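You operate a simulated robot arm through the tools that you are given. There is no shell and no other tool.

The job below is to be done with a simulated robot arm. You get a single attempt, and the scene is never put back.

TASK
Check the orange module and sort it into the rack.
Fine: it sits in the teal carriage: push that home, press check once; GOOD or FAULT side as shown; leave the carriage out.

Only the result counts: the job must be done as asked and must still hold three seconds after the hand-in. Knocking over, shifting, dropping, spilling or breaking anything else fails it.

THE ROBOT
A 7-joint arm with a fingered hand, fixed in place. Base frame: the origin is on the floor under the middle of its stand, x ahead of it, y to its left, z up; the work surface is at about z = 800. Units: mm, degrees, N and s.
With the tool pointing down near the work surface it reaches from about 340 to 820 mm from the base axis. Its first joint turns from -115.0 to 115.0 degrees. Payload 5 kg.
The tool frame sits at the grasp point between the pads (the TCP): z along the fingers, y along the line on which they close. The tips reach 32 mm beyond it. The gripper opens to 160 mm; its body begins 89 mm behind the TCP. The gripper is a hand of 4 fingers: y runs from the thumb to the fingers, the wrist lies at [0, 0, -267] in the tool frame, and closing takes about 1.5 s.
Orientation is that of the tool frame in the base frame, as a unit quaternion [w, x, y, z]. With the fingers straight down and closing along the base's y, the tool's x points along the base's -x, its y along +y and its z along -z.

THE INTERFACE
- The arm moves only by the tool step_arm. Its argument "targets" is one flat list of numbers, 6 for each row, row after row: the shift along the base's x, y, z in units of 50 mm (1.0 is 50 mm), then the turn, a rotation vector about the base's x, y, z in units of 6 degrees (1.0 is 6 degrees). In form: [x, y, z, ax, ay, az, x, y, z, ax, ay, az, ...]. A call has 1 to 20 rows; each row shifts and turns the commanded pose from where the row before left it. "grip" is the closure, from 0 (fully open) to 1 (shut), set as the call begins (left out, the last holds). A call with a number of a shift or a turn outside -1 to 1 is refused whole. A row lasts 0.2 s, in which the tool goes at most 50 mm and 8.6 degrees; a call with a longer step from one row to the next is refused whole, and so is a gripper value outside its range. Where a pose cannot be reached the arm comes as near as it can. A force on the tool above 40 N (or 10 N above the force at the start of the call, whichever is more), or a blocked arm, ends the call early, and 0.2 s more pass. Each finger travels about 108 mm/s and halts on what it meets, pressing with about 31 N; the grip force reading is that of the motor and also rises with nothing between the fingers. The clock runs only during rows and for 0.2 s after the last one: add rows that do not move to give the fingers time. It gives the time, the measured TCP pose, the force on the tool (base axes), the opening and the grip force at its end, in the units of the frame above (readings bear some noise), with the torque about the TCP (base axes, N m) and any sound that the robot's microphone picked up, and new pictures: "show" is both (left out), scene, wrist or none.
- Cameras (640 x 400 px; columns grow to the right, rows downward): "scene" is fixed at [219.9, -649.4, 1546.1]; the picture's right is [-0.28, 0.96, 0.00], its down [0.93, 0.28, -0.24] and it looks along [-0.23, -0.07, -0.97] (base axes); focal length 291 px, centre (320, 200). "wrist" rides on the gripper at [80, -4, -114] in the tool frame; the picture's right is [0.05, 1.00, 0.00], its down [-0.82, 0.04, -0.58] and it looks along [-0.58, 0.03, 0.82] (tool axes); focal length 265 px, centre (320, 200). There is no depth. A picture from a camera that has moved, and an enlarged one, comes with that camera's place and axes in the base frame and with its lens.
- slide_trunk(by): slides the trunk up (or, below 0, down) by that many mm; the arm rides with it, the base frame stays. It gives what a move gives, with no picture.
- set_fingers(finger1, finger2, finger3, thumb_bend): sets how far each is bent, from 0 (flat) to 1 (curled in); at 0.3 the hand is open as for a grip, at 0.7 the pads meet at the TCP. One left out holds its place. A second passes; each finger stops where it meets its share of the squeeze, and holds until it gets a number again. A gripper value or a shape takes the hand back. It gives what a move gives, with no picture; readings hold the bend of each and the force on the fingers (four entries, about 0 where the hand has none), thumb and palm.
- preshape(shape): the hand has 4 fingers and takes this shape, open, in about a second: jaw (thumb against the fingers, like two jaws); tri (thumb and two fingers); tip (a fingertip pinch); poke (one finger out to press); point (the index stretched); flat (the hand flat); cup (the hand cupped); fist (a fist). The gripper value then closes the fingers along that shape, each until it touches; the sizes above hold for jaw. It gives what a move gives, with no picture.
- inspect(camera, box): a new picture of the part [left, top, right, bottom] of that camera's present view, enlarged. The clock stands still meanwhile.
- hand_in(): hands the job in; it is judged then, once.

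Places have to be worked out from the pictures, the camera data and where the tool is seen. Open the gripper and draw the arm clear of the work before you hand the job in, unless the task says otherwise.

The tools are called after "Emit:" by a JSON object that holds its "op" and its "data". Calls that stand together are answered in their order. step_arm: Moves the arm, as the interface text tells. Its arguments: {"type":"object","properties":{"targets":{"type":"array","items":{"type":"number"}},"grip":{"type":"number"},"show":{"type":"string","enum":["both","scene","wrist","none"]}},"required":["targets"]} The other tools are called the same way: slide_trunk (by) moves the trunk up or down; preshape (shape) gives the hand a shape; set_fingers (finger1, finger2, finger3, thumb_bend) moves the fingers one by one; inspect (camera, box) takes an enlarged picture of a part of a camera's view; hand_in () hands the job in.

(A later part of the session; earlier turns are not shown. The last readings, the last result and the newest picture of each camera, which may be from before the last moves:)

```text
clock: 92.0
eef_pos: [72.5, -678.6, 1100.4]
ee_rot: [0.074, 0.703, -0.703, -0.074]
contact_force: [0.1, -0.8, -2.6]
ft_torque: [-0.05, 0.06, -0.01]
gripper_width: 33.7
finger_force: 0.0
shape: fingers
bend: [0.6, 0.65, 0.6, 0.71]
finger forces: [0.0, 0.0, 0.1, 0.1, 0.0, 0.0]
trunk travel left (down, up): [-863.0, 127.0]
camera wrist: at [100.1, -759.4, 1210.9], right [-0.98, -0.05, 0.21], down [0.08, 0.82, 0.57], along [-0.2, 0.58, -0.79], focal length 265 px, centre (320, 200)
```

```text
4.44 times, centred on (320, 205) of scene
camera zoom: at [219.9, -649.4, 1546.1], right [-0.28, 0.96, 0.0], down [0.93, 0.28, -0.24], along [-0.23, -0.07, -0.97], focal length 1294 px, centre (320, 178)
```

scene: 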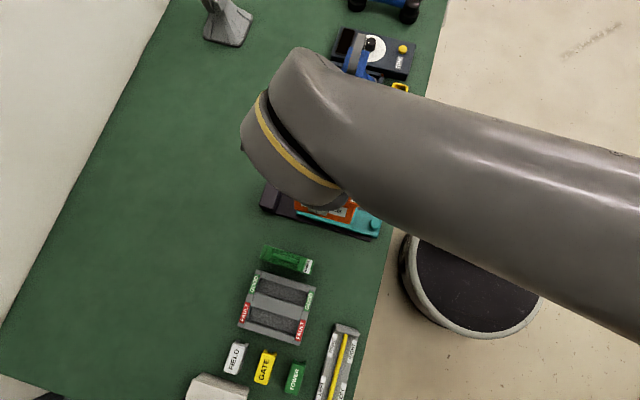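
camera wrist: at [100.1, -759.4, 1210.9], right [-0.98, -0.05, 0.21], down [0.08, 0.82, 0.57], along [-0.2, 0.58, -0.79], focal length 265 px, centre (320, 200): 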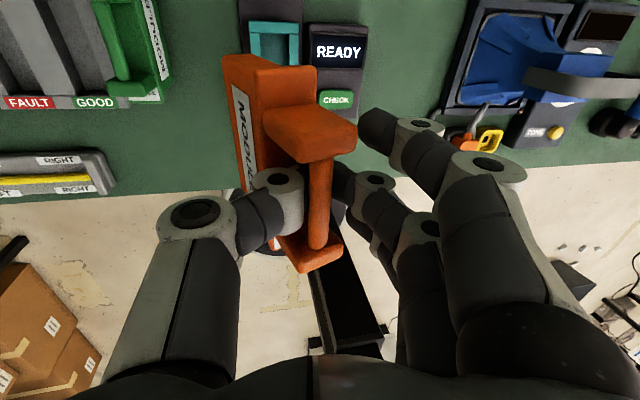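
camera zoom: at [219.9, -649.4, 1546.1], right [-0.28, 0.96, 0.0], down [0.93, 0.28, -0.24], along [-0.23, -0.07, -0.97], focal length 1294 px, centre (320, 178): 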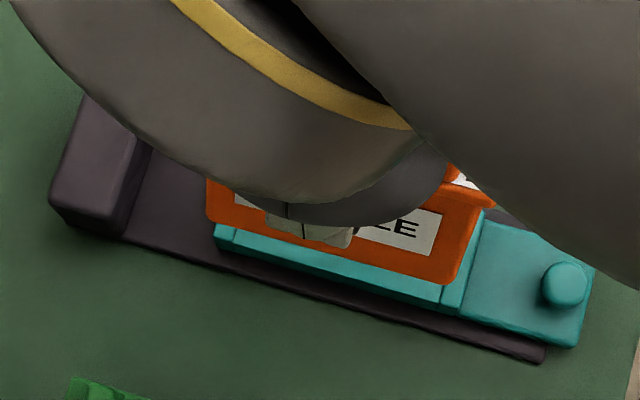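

The module turns rigidly with the hand and the torque dropped to 0.06, so this correction works. I'll zoom in on the module to judge the remaining lean more exactly.

Emit:
{"op": "inspect", "data": {"camera": "wrist", "box": [210, 40, 370, 150]}}

Emit:
{"op": "inspect", "data": {"camera": "wrist", "box": [220, 130, 370, 290]}}

```text
3.64 times, centred on (290, 95) of wrist
camera zoom: at [100.1, -759.4, 1210.9], right [-0.98, -0.05, 0.21], down [0.08, 0.82, 0.57], along [-0.2, 0.58, -0.79], focal length 965 px, centre (429, 582)
```

zoom: 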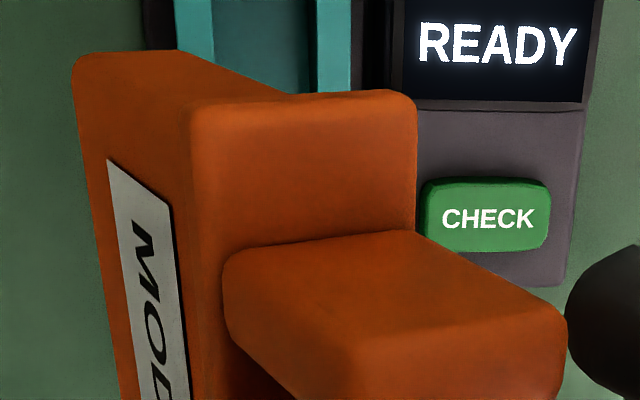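

```text
2.50 times, centred on (295, 210) of wrist
camera zoom: at [100.1, -759.4, 1210.9], right [-0.98, -0.05, 0.21], down [0.08, 0.82, 0.57], along [-0.2, 0.58, -0.79], focal length 664 px, centre (382, 175)
```

zoom: 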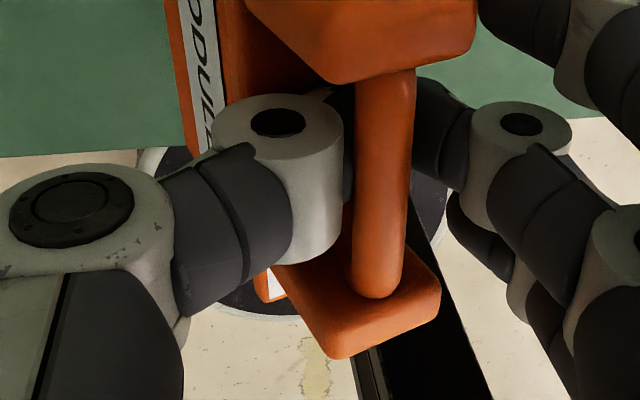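

From the views, the module leans about 34° relative to the tool, so another 22° of hand tilt should bring it vertical (the torque trend agrees). I'll apply that here in free air and check torque and pictures.

Emit:
{"op": "step_arm", "data": {"targets": [0, 0, 0, 0, 0.5, 0, 0, 0, 0, 0, 0.5, 0, 0, 0, 0, 0, 0.5, 0, 0, 0, 0, 0, 0.5, 0, 0, 0, 0, 0, 0.5, 0, 0, 0, 0, 0, 0.5, 0, 0, 0, 0, 0, 0.5, 0, 0, 0, 0, 0, 0, 0], "show": "both"}}

Emit:
{"op": "inspect", "data": {"camera": "scene", "box": [250, 160, 390, 250]}}

Emit:
{"op": "inspect", "data": {"camera": "wrist", "box": [200, 40, 420, 290]}}

```text
clock: 93.8
eef_pos: [72.9, -677.9, 1100.5]
ee_rot: [0.202, 0.678, -0.677, -0.202]
contact_force: [-0.6, 0.5, -2.6]
ft_torque: [0.0, 0.03, 0.03]
gripper_width: 33.4
finger_force: 0.1
shape: fingers
bend: [0.6, 0.65, 0.6, 0.71]
finger forces: [0.0, 0.0, 0.0, 0.0, 0.0, 0.1]
trunk travel left (down, up): [-863.0, 127.0]
camera wrist: at [138.6, -759.5, 1193.3], right [-0.84, -0.05, 0.55], down [0.28, 0.82, 0.51], along [-0.47, 0.58, -0.67], focal length 265 px, centre (320, 200)
```

scene: 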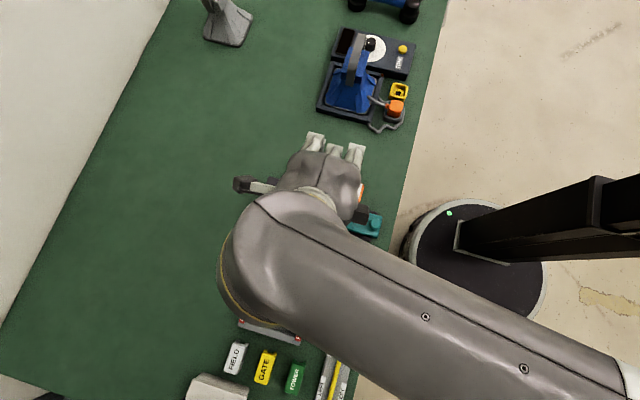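
wrist: 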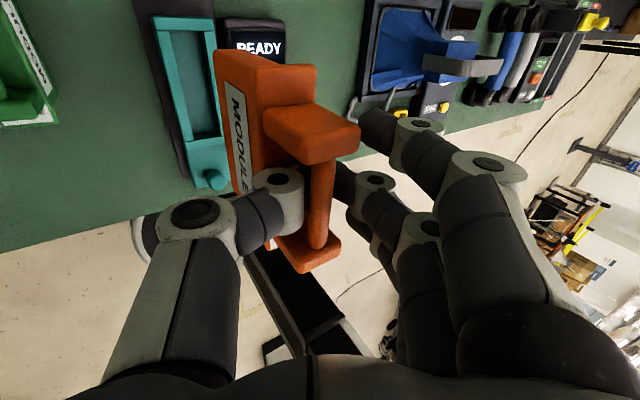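

```text
4.44 times, centred on (320, 205) of scene
camera zoom: at [219.9, -649.4, 1546.1], right [-0.28, 0.96, 0.0], down [0.93, 0.28, -0.24], along [-0.23, -0.07, -0.97], focal length 1294 px, centre (320, 178)
```

zoom: 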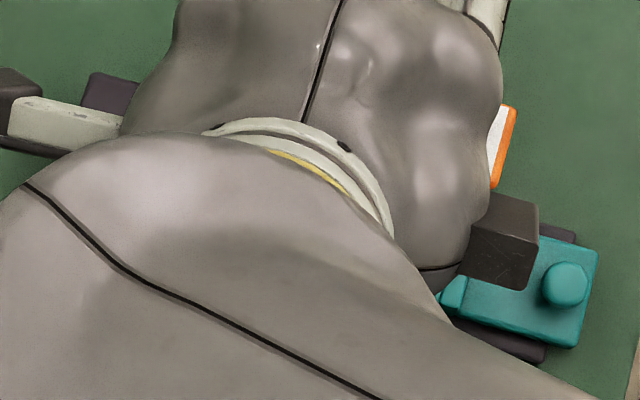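

```text
1.60 times, centred on (310, 165) of wrist
camera zoom: at [138.6, -759.5, 1193.3], right [-0.84, -0.05, 0.55], down [0.28, 0.82, 0.51], along [-0.47, 0.58, -0.67], focal length 425 px, centre (336, 256)
```

zoom: 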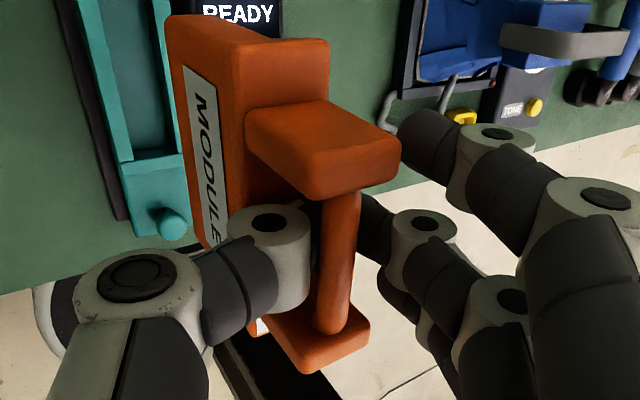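

The module now looks nearly upright in the world (torque about 0.03). I'll take a couple more readings and a close-up to refine.

Emit:
{"op": "step_arm", "data": {"targets": [0, 0, 0, 0, 0, 0], "show": "none"}}

Emit:
{"op": "step_arm", "data": {"targets": [0, 0, 0, 0, 0, 0], "show": "none"}}

Emit:
{"op": "step_arm", "data": {"targets": [0, 0, 0, 0, 0, 0], "show": "none"}}

Emit:
{"op": "inspect", "data": {"camera": "wrist", "box": [200, 40, 370, 170]}}

```text
clock: 94.2
eef_pos: [74.1, -679.0, 1099.3]
ee_rot: [0.201, 0.678, -0.678, -0.201]
contact_force: [-0.5, -0.1, -2.8]
ft_torque: [0.01, 0.02, 0.0]
gripper_width: 33.7
finger_force: 0.1
shape: fingers
bend: [0.6, 0.65, 0.6, 0.71]
finger forces: [0.0, 0.0, 0.0, 0.0, 0.0, 0.0]
trunk travel left (down, up): [-863.0, 127.0]
```

```text
clock: 94.7
eef_pos: [73.7, -678.2, 1099.4]
ee_rot: [0.201, 0.678, -0.677, -0.202]
contact_force: [0.7, 0.0, -3.3]
ft_torque: [0.0, -0.01, 0.05]
gripper_width: 33.7
finger_force: 0.1
shape: fingers
bend: [0.6, 0.65, 0.6, 0.71]
finger forces: [0.0, 0.1, 0.1, 0.0, 0.1, 0.0]
trunk travel left (down, up): [-863.0, 127.0]
```

```text
clock: 95.0
eef_pos: [73.6, -678.7, 1099.3]
ee_rot: [0.201, 0.679, -0.677, -0.202]
contact_force: [-0.8, 0.2, -3.0]
ft_torque: [0.06, 0.04, 0.0]
gripper_width: 33.7
finger_force: 0.1
shape: fingers
bend: [0.6, 0.65, 0.6, 0.71]
finger forces: [0.0, 0.1, 0.1, 0.1, 0.0, 0.1]
trunk travel left (down, up): [-863.0, 127.0]
```

```text
3.08 times, centred on (285, 105) of wrist
camera zoom: at [138.6, -759.5, 1193.0], right [-0.84, -0.05, 0.55], down [0.28, 0.82, 0.51], along [-0.47, 0.58, -0.67], focal length 817 px, centre (428, 492)
```

zoom: 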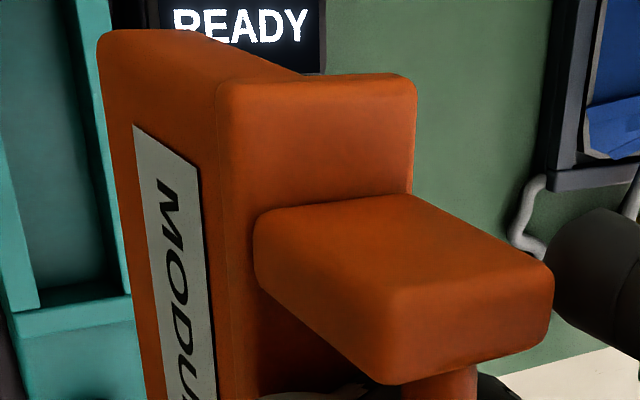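

The module now hangs within several degrees of vertical. I'll test whether the arm can carry it in this hand attitude toward the rack, moving in small stages at this safe height.

Emit:
{"op": "step_arm", "data": {"targets": [0.5, -0.1, 0, 0, 0, 0, 0.5, -0.1, 0, 0, 0, 0, 0.5, -0.1, 0, 0, 0, 0], "show": "none"}}

Emit:
{"op": "step_arm", "data": {"targets": [0.5, -0.1, 0, 0, 0, 0, 0.5, -0.1, 0, 0, 0, 0], "show": "none"}}

```text
clock: 95.8
eef_pos: [148.5, -693.8, 1098.9]
ee_rot: [0.201, 0.679, -0.677, -0.202]
contact_force: [0.7, -0.5, -2.4]
ft_torque: [0.06, 0.01, 0.02]
gripper_width: 33.3
finger_force: 0.1
shape: fingers
bend: [0.6, 0.65, 0.6, 0.71]
finger forces: [0.0, 0.0, 0.0, 0.1, 0.1, 0.0]
trunk travel left (down, up): [-863.0, 127.0]
```

```text
clock: 96.5
eef_pos: [198.0, -703.0, 1099.0]
ee_rot: [0.202, 0.679, -0.677, -0.203]
contact_force: [0.0, -0.5, -3.6]
ft_torque: [0.03, -0.01, -0.01]
gripper_width: 33.7
finger_force: 0.0
shape: fingers
bend: [0.6, 0.65, 0.6, 0.71]
finger forces: [0.0, 0.0, 0.0, 0.0, 0.0, 0.0]
trunk travel left (down, up): [-863.0, 127.0]
```

The pose has stayed exact so far, with torque about 0. I'll continue toward x≈292.

Emit:
{"op": "step_arm", "data": {"targets": [0.5, -0.1, 0, 0, 0, 0, 0.5, -0.1, 0, 0, 0, 0], "show": "none"}}

Emit:
{"op": "step_arm", "data": {"targets": [0.5, -0.1, 0, 0, 0, 0, 0.36, -0.1, 0, 0, 0, 0, 0, 0, 0, 0, 0, 0], "show": "both"}}

```text
clock: 97.0
eef_pos: [240.7, -709.0, 1098.8]
ee_rot: [0.202, 0.678, -0.678, -0.202]
contact_force: [-1.1, -0.5, -3.2]
ft_torque: [-0.04, 0.01, 0.01]
gripper_width: 33.6
finger_force: 0.0
shape: fingers
bend: [0.6, 0.65, 0.6, 0.71]
finger forces: [0.0, 0.1, 0.1, 0.1, 0.1, 0.0]
out of reach, approached as far as the arm can: row 2
trunk travel left (down, up): [-863.0, 127.0]
```

```text
clock: 97.8
eef_pos: [262.0, -699.9, 1090.7]
ee_rot: [0.201, 0.679, -0.677, -0.201]
contact_force: [0.5, 0.4, -3.4]
ft_torque: [0.02, -0.03, 0.04]
gripper_width: 32.7
finger_force: 0.0
shape: fingers
bend: [0.6, 0.64, 0.6, 0.72]
finger forces: [0.0, 0.0, 0.0, 0.0, 0.1, 0.1]
out of reach, approached as far as the arm can: row 1, 2
trunk travel left (down, up): [-863.0, 127.0]
camera wrist: at [327.2, -781.4, 1184.1], right [-0.84, -0.05, 0.55], down [0.28, 0.82, 0.51], along [-0.47, 0.58, -0.67], focal length 265 px, centre (320, 200)
```

scene: 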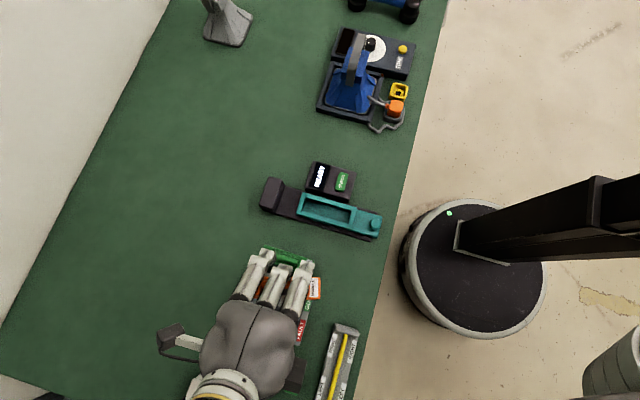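
wrist: 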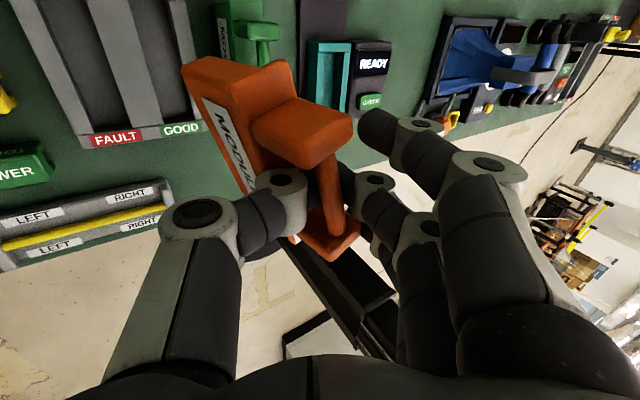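

The arm reached its limit at (262, -700, 1091) with the attitude intact. Let me check how the module hangs now.

Emit:
{"op": "step_arm", "data": {"targets": [0, 0, 0, 0, 0, 0, 0, 0, 0, 0, 0, 0], "show": "none"}}

Emit:
{"op": "inspect", "data": {"camera": "wrist", "box": [160, 30, 420, 290]}}

Emit:
{"op": "inspect", "data": {"camera": "scene", "box": [200, 220, 360, 340]}}

```text
clock: 98.5
eef_pos: [261.1, -700.2, 1090.4]
ee_rot: [0.201, 0.679, -0.677, -0.202]
contact_force: [0.8, 0.0, -2.8]
ft_torque: [0.01, 0.01, -0.02]
gripper_width: 32.5
finger_force: 0.1
shape: fingers
bend: [0.6, 0.64, 0.6, 0.72]
finger forces: [0.0, 0.0, 0.0, 0.1, 0.0, 0.0]
trunk travel left (down, up): [-863.0, 127.0]
```

```text
1.54 times, centred on (290, 160) of wrist
camera zoom: at [327.1, -781.5, 1184.0], right [-0.84, -0.05, 0.55], down [0.28, 0.82, 0.51], along [-0.47, 0.58, -0.67], focal length 408 px, centre (366, 262)
```

zoom: 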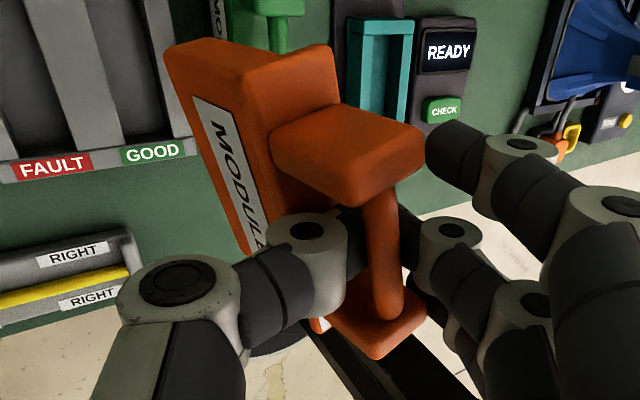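

```text
3.33 times, centred on (280, 280) of scene
camera zoom: at [219.9, -649.4, 1546.1], right [-0.28, 0.96, 0.0], down [0.93, 0.28, -0.24], along [-0.23, -0.07, -0.97], focal length 970 px, centre (453, -67)
```

zoom: 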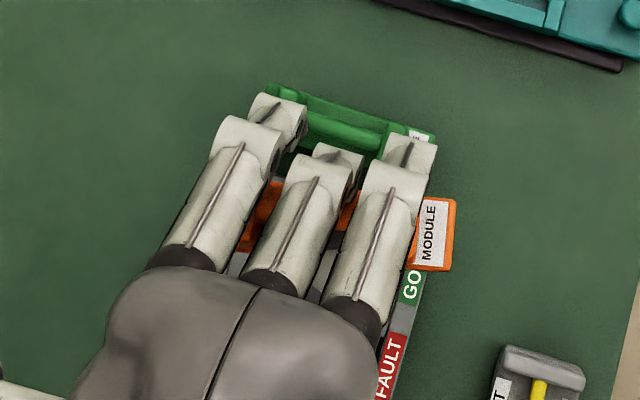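

The module has also yawed about 10° in this loose pinch, so this grip won't do for a tight slot. I'll instead stand it on the free table patch near (165, -600), then regrasp it firmly across the handle posts. Moving there slowly and squaring the yaw.

Emit:
{"op": "step_arm", "data": {"targets": [-0.1, 0.1, 0, 0, 0, 0, -0.25, 0.25, 0, 0, 0, 0, -0.35, 0.35, 0, 0, 0, -0.4, -0.35, 0.4, 0, 0, 0, -0.4, -0.35, 0.4, 0, 0, 0, -0.4, -0.3, 0.3, 0, 0, 0, -0.4, -0.2, 0.2, 0, 0, 0, 0, -0.05, 0.05, 0, 0, 0, 0, 0, 0, 0, 0, 0, 0], "show": "both"}}

Emit:
{"op": "inspect", "data": {"camera": "wrist", "box": [160, 30, 420, 290]}}

Emit:
{"op": "inspect", "data": {"camera": "scene", "box": [260, 180, 420, 300]}}

```text
clock: 100.5
eef_pos: [163.7, -598.1, 1090.9]
ee_rot: [-0.184, -0.62, 0.731, 0.217]
contact_force: [-0.2, -0.2, -2.8]
ft_torque: [0.01, 0.01, -0.01]
gripper_width: 32.5
finger_force: 0.1
shape: fingers
bend: [0.6, 0.64, 0.6, 0.72]
finger forces: [0.0, 0.0, 0.1, 0.0, 0.1, 0.1]
trunk travel left (down, up): [-863.0, 127.0]
camera wrist: at [215.3, -689.6, 1183.6], right [-0.83, 0.09, 0.55], down [0.41, 0.76, 0.51], along [-0.37, 0.65, -0.67], focal length 265 px, centre (320, 200)
```

scene: 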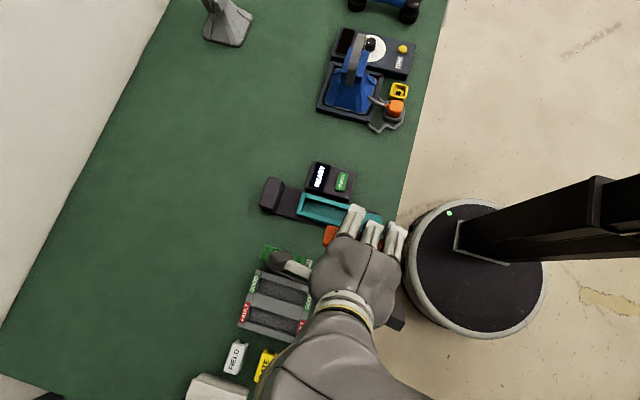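
wrist: 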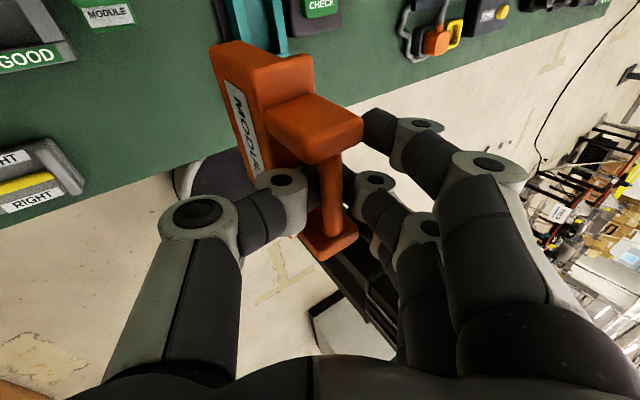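

```text
1.54 times, centred on (290, 160) of wrist
camera zoom: at [215.3, -689.6, 1183.6], right [-0.83, 0.09, 0.55], down [0.41, 0.76, 0.51], along [-0.37, 0.65, -0.67], focal length 408 px, centre (366, 262)
```

zoom: 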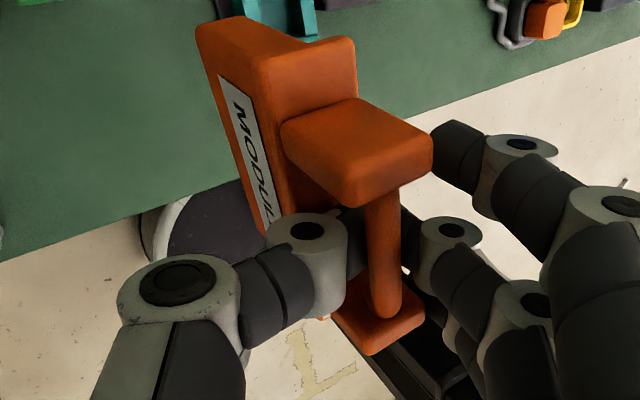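

```text
3.33 times, centred on (340, 240) of scene
camera zoom: at [219.9, -649.4, 1546.1], right [-0.28, 0.96, 0.0], down [0.93, 0.28, -0.24], along [-0.23, -0.07, -0.97], focal length 970 px, centre (253, 67)
```

zoom: 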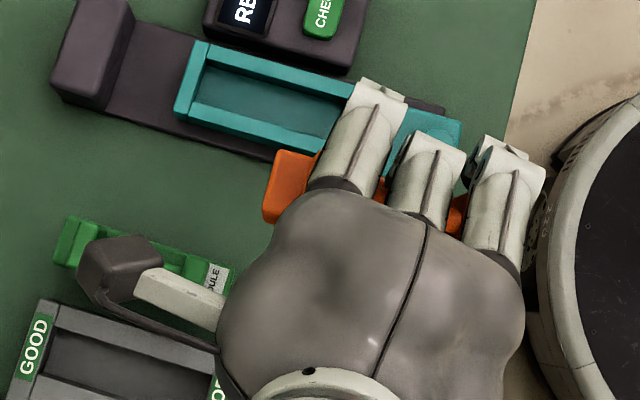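

The pocket is visible empty, and the module is over free table. I'll lower with the trunk toward the table, then in small steps watching the vertical force.

Emit:
{"op": "slide_trunk", "data": {"by": -145}}

Emit:
{"op": "step_arm", "data": {"targets": [0, 0, 0, 0, 0, 0], "show": "both"}}

Emit:
{"op": "inspect", "data": {"camera": "scene", "box": [260, 180, 420, 300]}}

Emit:
{"op": "inspect", "data": {"camera": "wrist", "box": [160, 30, 420, 290]}}

```text
clock: 102.2
eef_pos: [165.0, -598.7, 946.5]
ee_rot: [-0.184, -0.619, 0.732, 0.218]
contact_force: [-0.2, -0.4, -2.9]
ft_torque: [-0.02, -0.03, 0.01]
gripper_width: 32.4
finger_force: 0.0
shape: fingers
bend: [0.6, 0.64, 0.6, 0.72]
finger forces: [0.1, 0.0, 0.1, 0.0, 0.0, 0.1]
trunk travel left (down, up): [-718.0, 272.0]
```

```text
clock: 102.6
eef_pos: [163.1, -599.0, 943.7]
ee_rot: [-0.184, -0.62, 0.731, 0.218]
contact_force: [0.3, 0.1, -3.5]
ft_torque: [-0.02, 0.0, -0.04]
gripper_width: 32.4
finger_force: 0.0
shape: fingers
bend: [0.6, 0.64, 0.6, 0.72]
finger forces: [0.0, 0.0, 0.1, 0.0, 0.0, 0.0]
trunk travel left (down, up): [-718.0, 272.0]
camera wrist: at [215.2, -689.7, 1038.6], right [-0.83, 0.09, 0.55], down [0.41, 0.76, 0.51], along [-0.37, 0.65, -0.67], focal length 265 px, centre (320, 200)
```

scene: 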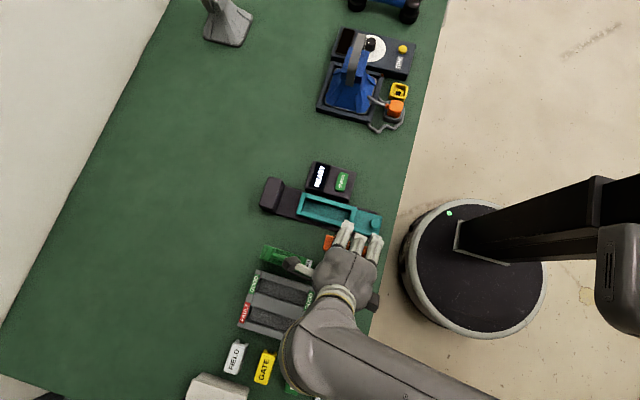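
wrist: 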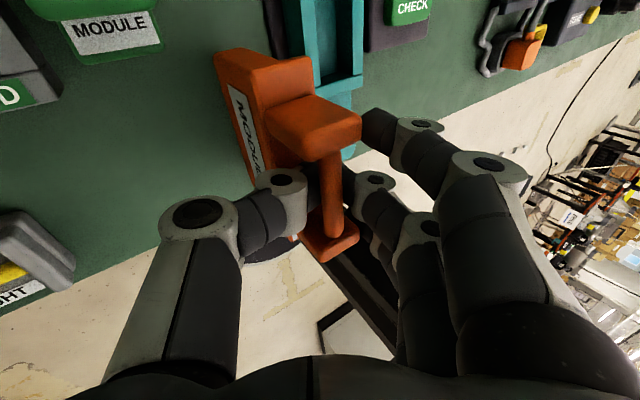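

```text
3.33 times, centred on (340, 240) of scene
camera zoom: at [219.9, -649.4, 1546.1], right [-0.28, 0.96, 0.0], down [0.93, 0.28, -0.24], along [-0.23, -0.07, -0.97], focal length 970 px, centre (253, 67)
```

zoom: 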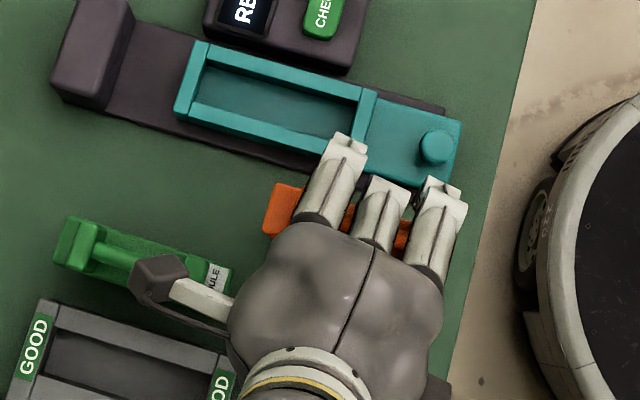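

```text
1.54 times, centred on (290, 160) of wrist
camera zoom: at [215.2, -689.7, 1038.6], right [-0.83, 0.09, 0.55], down [0.41, 0.76, 0.51], along [-0.37, 0.65, -0.67], focal length 408 px, centre (366, 262)
```

zoom: 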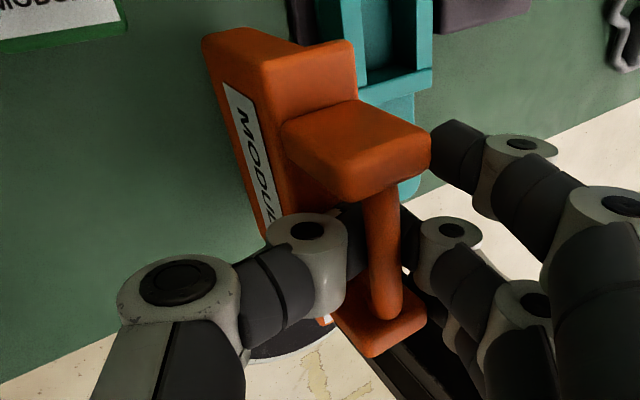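

Still hanging freely (-3 N). I'll lower in smaller steps toward contact.

Emit:
{"op": "slide_trunk", "data": {"by": -15}}

Emit:
{"op": "slide_trunk", "data": {"by": -6}}

```text
clock: 103.2
eef_pos: [164.6, -598.0, 930.9]
ee_rot: [-0.184, -0.619, 0.732, 0.218]
contact_force: [-0.2, 0.5, -2.5]
ft_torque: [0.01, 0.0, -0.01]
gripper_width: 32.2
finger_force: 0.1
shape: fingers
bend: [0.6, 0.64, 0.6, 0.72]
finger forces: [0.0, 0.1, 0.1, 0.1, 0.1, 0.0]
trunk travel left (down, up): [-703.0, 287.0]
```

```text
clock: 103.7
eef_pos: [164.9, -599.0, 924.0]
ee_rot: [-0.184, -0.619, 0.731, 0.218]
contact_force: [-0.3, 0.7, -3.0]
ft_torque: [-0.04, -0.03, -0.01]
gripper_width: 32.3
finger_force: 0.1
shape: fingers
bend: [0.6, 0.64, 0.6, 0.72]
finger forces: [0.0, 0.0, 0.1, 0.0, 0.0, 0.0]
trunk travel left (down, up): [-697.0, 293.0]
```

Emit:
{"op": "slide_trunk", "data": {"by": -6}}

Emit:
{"op": "slide_trunk", "data": {"by": -5}}

```text
clock: 104.3
eef_pos: [163.5, -598.8, 917.6]
ee_rot: [-0.184, -0.619, 0.732, 0.217]
contact_force: [-0.1, 0.3, -3.5]
ft_torque: [0.04, -0.01, 0.01]
gripper_width: 32.0
finger_force: 0.0
shape: fingers
bend: [0.6, 0.64, 0.6, 0.72]
finger forces: [0.0, 0.0, 0.0, 0.0, 0.0, 0.0]
trunk travel left (down, up): [-691.0, 299.0]
```

```text
clock: 104.8
eef_pos: [164.8, -598.5, 913.3]
ee_rot: [-0.184, -0.62, 0.731, 0.217]
contact_force: [-0.2, 0.1, 0.3]
ft_torque: [0.0, 0.04, 0.0]
gripper_width: 31.8
finger_force: 0.0
shape: fingers
bend: [0.6, 0.64, 0.6, 0.73]
finger forces: [0.0, 0.0, 0.0, 0.0, 0.1, 0.1]
trunk travel left (down, up): [-686.0, 304.0]
```

At z≈913 the weight has transferred to the table (force about 0). I'll look at how it stands before I let go.

Emit:
{"op": "step_arm", "data": {"targets": [0, 0, 0, 0, 0, 0], "show": "both"}}

Emit:
{"op": "inspect", "data": {"camera": "wrist", "box": [160, 30, 420, 290]}}

Emit:
{"op": "inspect", "data": {"camera": "scene", "box": [280, 200, 400, 290]}}

```text
clock: 105.2
eef_pos: [164.1, -599.2, 913.2]
ee_rot: [-0.184, -0.619, 0.732, 0.217]
contact_force: [0.6, 0.1, 0.3]
ft_torque: [-0.03, 0.04, 0.01]
gripper_width: 31.7
finger_force: 0.0
shape: fingers
bend: [0.6, 0.64, 0.6, 0.73]
finger forces: [0.1, 0.0, 0.1, 0.1, 0.0, 0.0]
trunk travel left (down, up): [-686.0, 304.0]
camera wrist: at [215.1, -689.6, 1006.8], right [-0.83, 0.09, 0.55], down [0.41, 0.76, 0.51], along [-0.37, 0.65, -0.67], focal length 265 px, centre (320, 200)
```

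scene: 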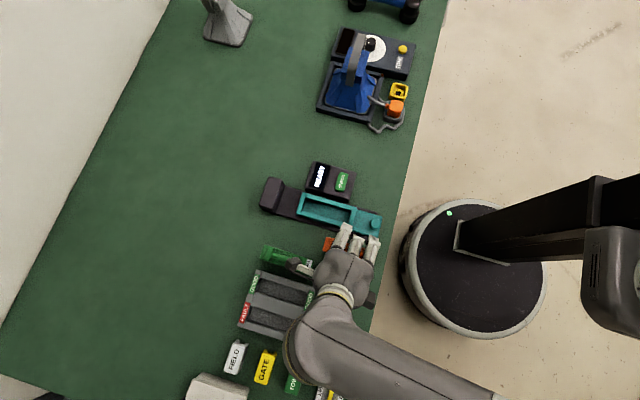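
wrist: 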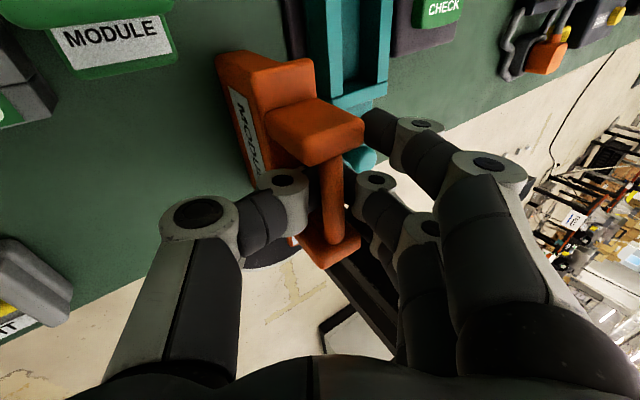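

```text
1.54 times, centred on (290, 160) of wrist
camera zoom: at [215.1, -689.6, 1006.8], right [-0.83, 0.09, 0.55], down [0.41, 0.76, 0.51], along [-0.37, 0.65, -0.67], focal length 408 px, centre (366, 262)
```

zoom: 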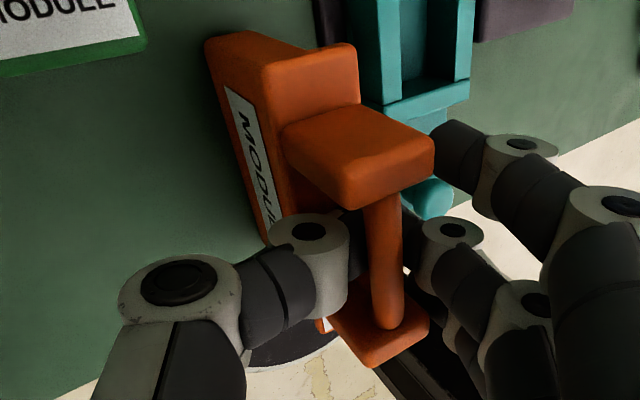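

```text
4.44 times, centred on (340, 245) of scene
camera zoom: at [219.9, -649.4, 1546.1], right [-0.28, 0.96, 0.0], down [0.93, 0.28, -0.24], along [-0.23, -0.07, -0.97], focal length 1294 px, centre (231, 0)
```

zoom: 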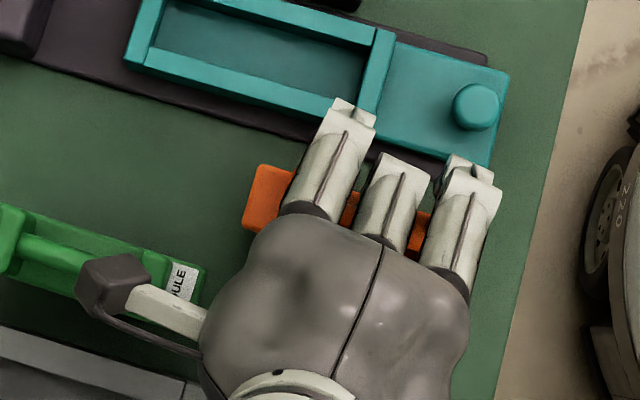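

I'll press down 1.5 mm more to make sure the base is flush on the table.

Emit:
{"op": "slide_trunk", "data": {"by": -1.5}}

Emit:
{"op": "slide_trunk", "data": {"by": -1.5}}

Emit:
{"op": "inspect", "data": {"camera": "wrist", "box": [160, 30, 420, 290]}}

```text
clock: 105.7
eef_pos: [164.6, -598.9, 911.4]
ee_rot: [-0.184, -0.62, 0.731, 0.218]
contact_force: [0.9, -0.7, 4.6]
ft_torque: [-0.01, 0.05, 0.01]
gripper_width: 31.3
finger_force: 0.1
shape: fingers
bend: [0.6, 0.64, 0.6, 0.73]
finger forces: [0.0, 0.0, 0.0, 0.0, 0.1, 0.0]
trunk travel left (down, up): [-684.0, 306.0]
```

```text
clock: 106.2
eef_pos: [165.2, -598.3, 909.3]
ee_rot: [-0.183, -0.619, 0.732, 0.218]
contact_force: [1.1, -1.8, 3.8]
ft_torque: [-0.03, 0.0, 0.01]
gripper_width: 30.4
finger_force: 0.1
shape: fingers
bend: [0.6, 0.63, 0.6, 0.74]
finger forces: [0.1, 0.1, 0.1, 0.0, 0.0, 0.0]
trunk travel left (down, up): [-683.0, 307.0]
```

```text
1.54 times, centred on (290, 160) of wrist
camera zoom: at [215.2, -689.4, 1003.9], right [-0.83, 0.09, 0.55], down [0.41, 0.76, 0.51], along [-0.37, 0.65, -0.67], focal length 408 px, centre (366, 262)
```

zoom: 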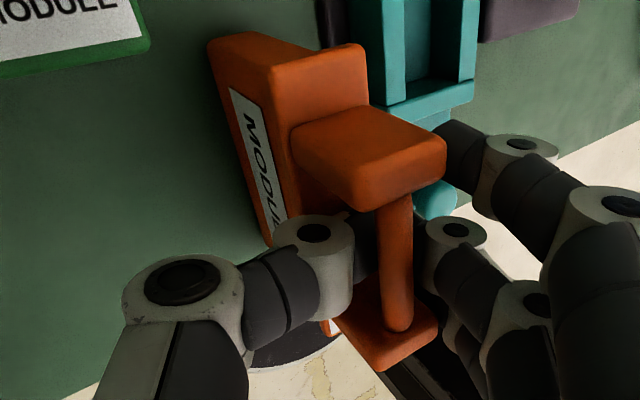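

The base is on the table (about 4 N down) and the pinch is starting to slide on the bar. I'll back off the middle finger and thumb together, so neither pushes the bar over.

Emit:
{"op": "set_fingers", "data": {"finger2": 0.57, "thumb_bend": 0.69}}

Emit:
{"op": "inspect", "data": {"camera": "wrist", "box": [160, 30, 420, 290]}}

Emit:
{"op": "inspect", "data": {"camera": "scene", "box": [280, 200, 400, 290]}}

```text
clock: 107.2
eef_pos: [163.9, -598.8, 911.7]
ee_rot: [-0.184, -0.618, 0.733, 0.217]
contact_force: [2.1, -2.2, 14.5]
ft_torque: [-0.03, 0.03, -0.02]
gripper_width: 31.3
finger_force: 7.8
shape: fingers
bend: [0.6, 0.56, 0.6, 0.74]
finger forces: [0.1, 0.1, 0.0, 0.1, 15.1, 0.1]
trunk travel left (down, up): [-683.0, 307.0]
```

```text
1.54 times, centred on (290, 160) of wrist
camera zoom: at [215.2, -689.0, 1004.8], right [-0.83, 0.09, 0.55], down [0.41, 0.76, 0.51], along [-0.37, 0.65, -0.67], focal length 408 px, centre (366, 262)
```

zoom: 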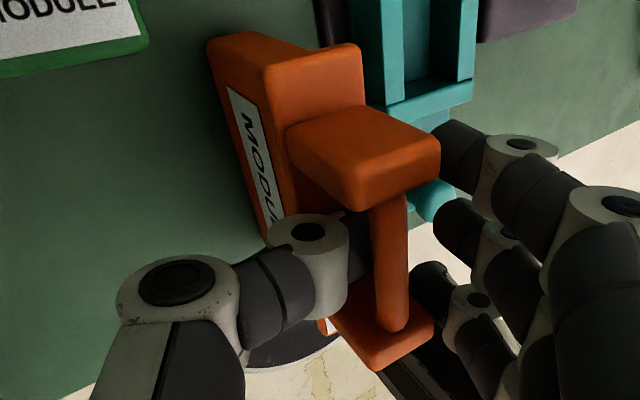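

```text
4.44 times, centred on (340, 245) of scene
camera zoom: at [219.9, -649.4, 1546.1], right [-0.28, 0.96, 0.0], down [0.93, 0.28, -0.24], along [-0.23, -0.07, -0.97], focal length 1294 px, centre (231, 0)
```

zoom: 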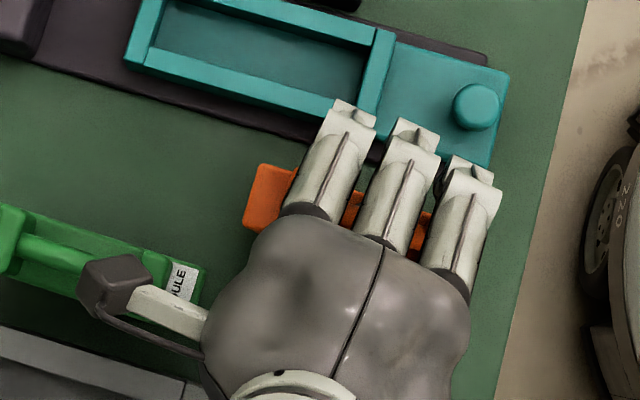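

Middle finger is clear, but the thumb stalled against the flange top (15 N) as it tried to open. I'll back the hand off a few mm along its own axis with a bit of extra +x, so the thumb can release without lifting the bar.

Emit:
{"op": "step_arm", "data": {"targets": [0.06, -0.01, 0.06, 0, 0, 0, 0.06, -0.01, 0.07, 0, 0, 0], "show": "none"}}

Emit:
{"op": "inspect", "data": {"camera": "wrist", "box": [160, 30, 420, 290]}}

```text
clock: 107.8
eef_pos: [170.4, -600.2, 915.5]
ee_rot: [-0.184, -0.618, 0.732, 0.218]
contact_force: [-0.9, 0.6, 4.6]
ft_torque: [0.04, 0.12, -0.03]
gripper_width: 33.3
finger_force: 3.1
shape: fingers
bend: [0.6, 0.56, 0.6, 0.73]
finger forces: [0.1, 0.0, 0.0, 0.1, 5.9, 0.0]
trunk travel left (down, up): [-683.0, 307.0]
```

```text
1.54 times, centred on (290, 160) of wrist
camera zoom: at [221.1, -690.8, 1009.3], right [-0.83, 0.09, 0.55], down [0.41, 0.76, 0.51], along [-0.37, 0.65, -0.67], focal length 408 px, centre (366, 262)
```

zoom: 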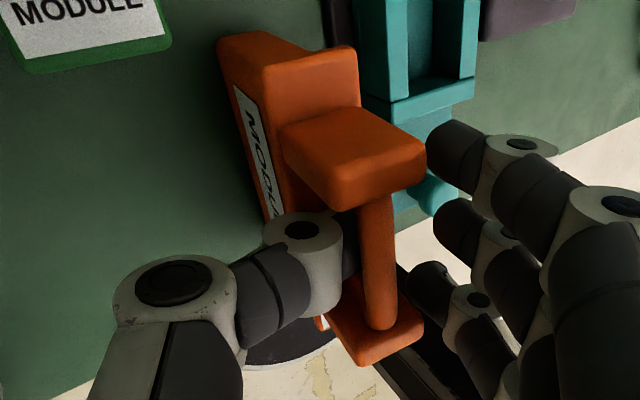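

The thumb force dropped to 6 N and the module stayed put. I'll continue withdrawing along the same line.

Emit:
{"op": "step_arm", "data": {"targets": [0.06, -0.01, 0.08, 0, 0, 0, 0.06, -0.01, 0.09, 0, 0, 0], "show": "none"}}

Emit:
{"op": "inspect", "data": {"camera": "wrist", "box": [160, 30, 420, 290]}}

```text
clock: 108.5
eef_pos: [176.9, -601.2, 923.8]
ee_rot: [-0.184, -0.62, 0.731, 0.218]
contact_force: [-0.4, 0.0, -0.9]
ft_torque: [-0.02, 0.0, 0.01]
gripper_width: 38.3
finger_force: 1.9
shape: fingers
bend: [0.6, 0.56, 0.6, 0.69]
finger forces: [0.0, 0.1, 0.0, 0.0, 4.2, 0.0]
trunk travel left (down, up): [-683.0, 307.0]
```

```text
1.54 times, centred on (290, 160) of wrist
camera zoom: at [227.9, -692.1, 1017.1], right [-0.83, 0.09, 0.55], down [0.41, 0.76, 0.51], along [-0.37, 0.65, -0.67], focal length 408 px, centre (366, 262)
```

zoom: 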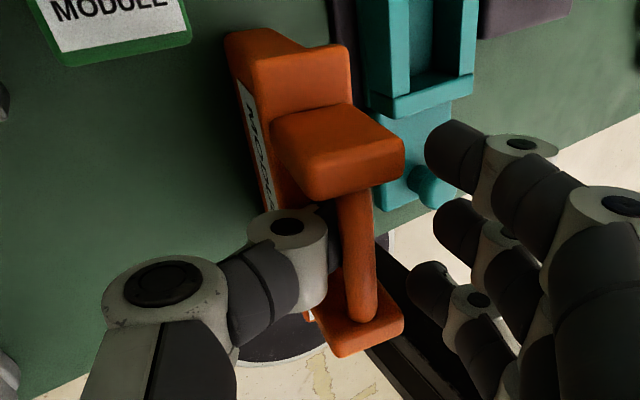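

Thumb is at its set angle; I'll keep withdrawing with a little more +x bias and watch the force.

Emit:
{"op": "step_arm", "data": {"targets": [0.1, -0.01, 0.07, 0, 0, 0, 0.1, -0.01, 0.07, 0, 0, 0], "show": "none"}}

Emit:
{"op": "inspect", "data": {"camera": "wrist", "box": [160, 30, 420, 290]}}

Emit:
{"op": "inspect", "data": {"camera": "scene", "box": [280, 200, 400, 290]}}

```text
clock: 109.0
eef_pos: [187.5, -601.8, 932.4]
ee_rot: [-0.184, -0.62, 0.731, 0.217]
contact_force: [-0.4, 1.0, 0.2]
ft_torque: [0.04, 0.01, 0.0]
gripper_width: 39.1
finger_force: 0.1
shape: fingers
bend: [0.6, 0.56, 0.6, 0.69]
finger forces: [0.0, 0.0, 0.1, 0.0, 0.1, 0.0]
trunk travel left (down, up): [-683.0, 307.0]
```

```text
1.54 times, centred on (290, 160) of wrist
camera zoom: at [238.2, -692.2, 1025.3], right [-0.83, 0.09, 0.55], down [0.41, 0.76, 0.51], along [-0.37, 0.65, -0.67], focal length 408 px, centre (366, 262)
```

zoom: 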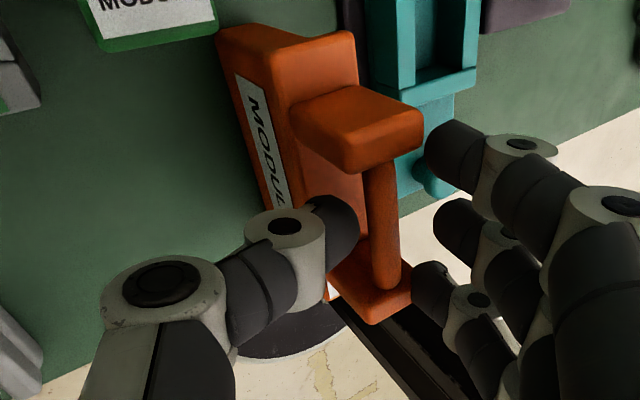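

```text
4.44 times, centred on (340, 245) of scene
camera zoom: at [219.9, -649.4, 1546.1], right [-0.28, 0.96, 0.0], down [0.93, 0.28, -0.24], along [-0.23, -0.07, -0.97], focal length 1294 px, centre (231, 0)
```

zoom: 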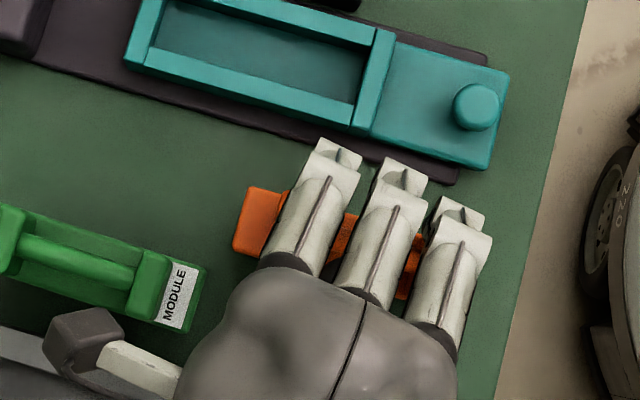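

All contact forces are zero and the thumb is clear of the bar (the module slid about 10 mm in +x but is still upright). I'll open the fingers on the far side and withdraw along the tool axis.

Emit:
{"op": "set_fingers", "data": {"finger1": 0.45, "finger2": 0.45, "finger3": 0.45}}

Emit:
{"op": "step_arm", "data": {"targets": [0.16, -0.02, 0.2, 0, 0, 0, 0.22, -0.03, 0.33, 0, 0, 0, 0.3, -0.05, 0.48, 0, 0, 0, 0.3, -0.05, 0.6, 0, 0, 0], "show": "both"}}

Emit:
{"op": "inspect", "data": {"camera": "scene", "box": [280, 200, 400, 290]}}

```text
clock: 110.0
eef_pos: [187.6, -601.5, 932.0]
ee_rot: [-0.184, -0.619, 0.732, 0.217]
contact_force: [0.3, -0.2, -0.2]
ft_torque: [-0.05, 0.03, 0.0]
gripper_width: 66.1
finger_force: 0.3
shape: fingers
bend: [0.45, 0.45, 0.45, 0.69]
finger forces: [0.1, 0.0, 0.0, 0.0, 0.0, 0.1]
trunk travel left (down, up): [-683.0, 307.0]
```

```text
clock: 111.0
eef_pos: [234.6, -608.9, 1010.4]
ee_rot: [-0.184, -0.618, 0.733, 0.218]
contact_force: [-0.1, 0.7, 0.6]
ft_torque: [0.0, 0.01, 0.02]
gripper_width: 66.1
finger_force: 0.0
shape: fingers
bend: [0.45, 0.45, 0.45, 0.69]
finger forces: [0.1, 0.0, 0.0, 0.0, 0.1, 0.1]
trunk travel left (down, up): [-683.0, 307.0]
camera wrist: at [285.5, -700.7, 1104.7], right [-0.83, 0.09, 0.55], down [0.41, 0.76, 0.51], along [-0.37, 0.65, -0.67], focal length 265 px, centre (320, 200)
```

scene: 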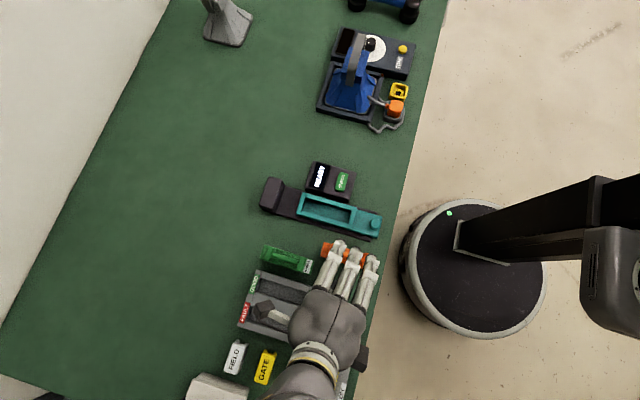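
wrist: 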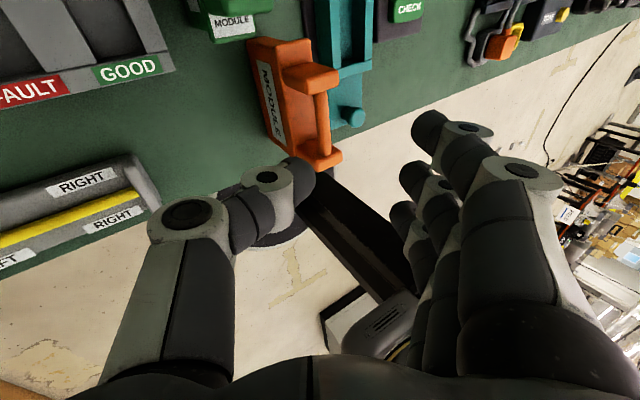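

```text
4.44 times, centred on (340, 245) of scene
camera zoom: at [219.9, -649.4, 1546.1], right [-0.28, 0.96, 0.0], down [0.93, 0.28, -0.24], along [-0.23, -0.07, -0.97], focal length 1294 px, centre (231, 0)
```

zoom: 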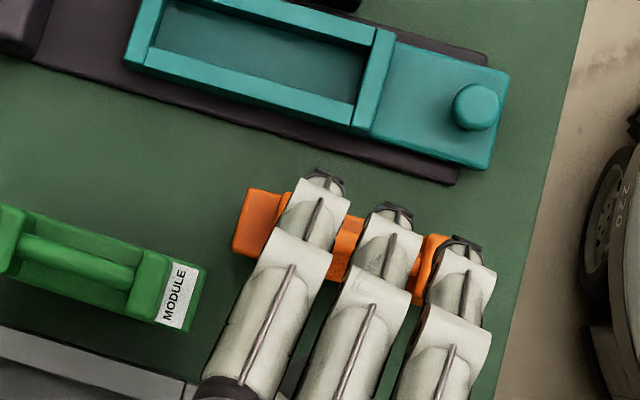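

The module stands upright on the table, free. I'll raise the hand, undo the tilt and yaw offsets, and turn to yaw 0 for the grip across the posts.

Emit:
{"op": "slide_trunk", "data": {"by": 100}}

Emit:
{"op": "step_arm", "data": {"targets": [-0.1, 0.1, 0, 0, 0, 0.8, -0.1, 0.1, 0, 0, 0, 0.8, -0.15, 0, 0, 0, -0.92, 0, -0.15, 0, 0, 0, -0.92, 0, -0.15, 0, 0, 0, -0.92, 0, -0.15, 0, 0, 0, -0.92, 0, -0.15, 0, 0, 0, -0.92, 0, -0.15, 0, 0, 0, -0.92, 0, 0, 0, 0, 0, 0, 0], "show": "none"}}

Emit:
{"op": "step_arm", "data": {"targets": [0, 0, 0, 0, 0, -1, 0, 0, 0, 0, 0, -1, 0, 0, 0, 0, 0, -1, 0, 0, 0, 0, 0, -1, 0, 0, 0, 0, 0, -1, 0, 0, 0, 0, 0, -1, 0, 0, 0, 0, 0, -1, 0, 0, 0, 0, 0, -1, 0, 0, 0, 0, 0, -1, 0, 0, 0, 0, 0, -1, 0, 0, 0, 0, 0, -1, 0, 0, 0, 0, 0, -1, 0, 0, 0, 0, 0, -1, 0, 0, 0, 0, 0, -1, 0, 0, 0, 0, 0, -1], "show": "both"}}

```text
clock: 112.4
eef_pos: [234.7, -610.5, 1109.8]
ee_rot: [-0.184, -0.619, 0.732, 0.218]
contact_force: [-0.1, -0.1, 0.1]
ft_torque: [-0.02, -0.01, -0.03]
gripper_width: 65.9
finger_force: 0.0
shape: fingers
bend: [0.45, 0.45, 0.45, 0.69]
finger forces: [0.0, 0.0, 0.0, 0.0, 0.1, 0.1]
trunk travel left (down, up): [-783.0, 207.0]
```

```text
clock: 114.4
eef_pos: [182.6, -598.8, 1110.6]
ee_rot: [-0.001, 0.708, -0.706, 0.001]
contact_force: [-1.1, 0.7, -0.5]
ft_torque: [-0.01, 0.02, 0.0]
gripper_width: 66.1
finger_force: 0.0
shape: fingers
bend: [0.45, 0.45, 0.45, 0.69]
finger forces: [0.1, 0.0, 0.0, 0.0, 0.0, 0.0]
trunk travel left (down, up): [-783.0, 207.0]
```

```text
clock: 117.6
eef_pos: [180.5, -599.7, 1112.0]
ee_rot: [0.0, 0.0, 1.0, 0.0]
contact_force: [0.9, 0.4, -0.2]
ft_torque: [0.01, -0.04, -0.02]
gripper_width: 66.0
finger_force: 0.0
shape: fingers
bend: [0.45, 0.45, 0.45, 0.69]
finger forces: [0.0, 0.0, 0.0, 0.0, 0.0, 0.0]
trunk travel left (down, up): [-783.0, 207.0]
camera wrist: at [99.8, -604.3, 1225.7], right [-0.05, 1.0, 0.0], down [0.82, 0.04, 0.58], along [0.58, 0.03, -0.82], focal length 265 px, centre (320, 200)
```

scene: 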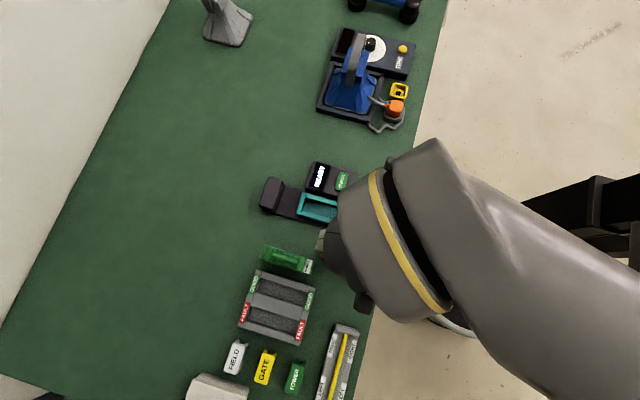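
wrist: 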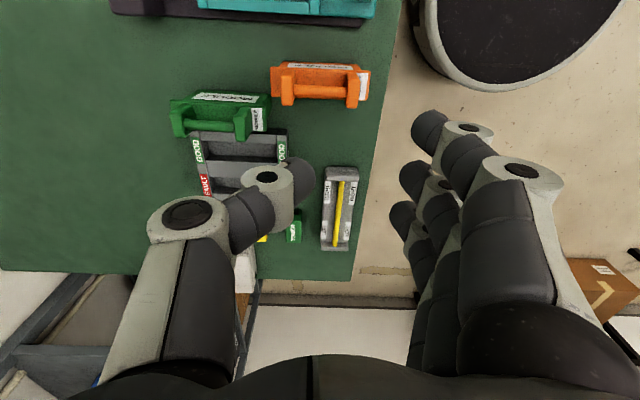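

The module stands at about (170, -600), seen clearly. I'll zoom in to get its position and yaw.

Emit:
{"op": "inspect", "data": {"camera": "wrist", "box": [250, 40, 390, 130]}}

Emit:
{"op": "inspect", "data": {"camera": "wrist", "box": [150, 60, 310, 200]}}

```text
4.44 times, centred on (320, 85) of wrist
camera zoom: at [99.8, -604.3, 1225.7], right [-0.05, 1.0, 0.0], down [0.82, 0.04, 0.58], along [0.58, 0.03, -0.82], focal length 1180 px, centre (320, 711)
```

zoom: 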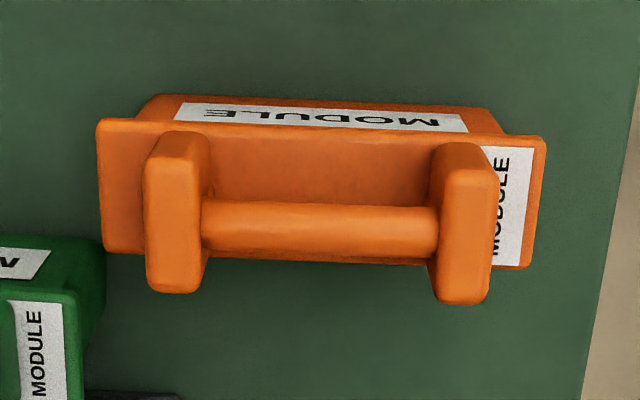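

```text
2.86 times, centred on (230, 130) of wrist
camera zoom: at [99.8, -604.3, 1225.7], right [-0.05, 1.0, 0.0], down [0.82, 0.04, 0.58], along [0.58, 0.03, -0.82], focal length 758 px, centre (577, 400)
```

zoom: 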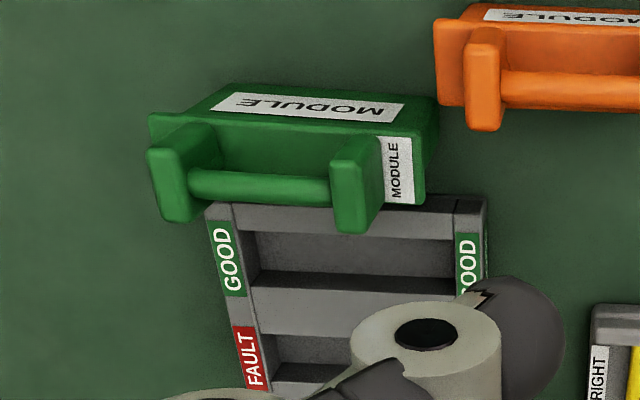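

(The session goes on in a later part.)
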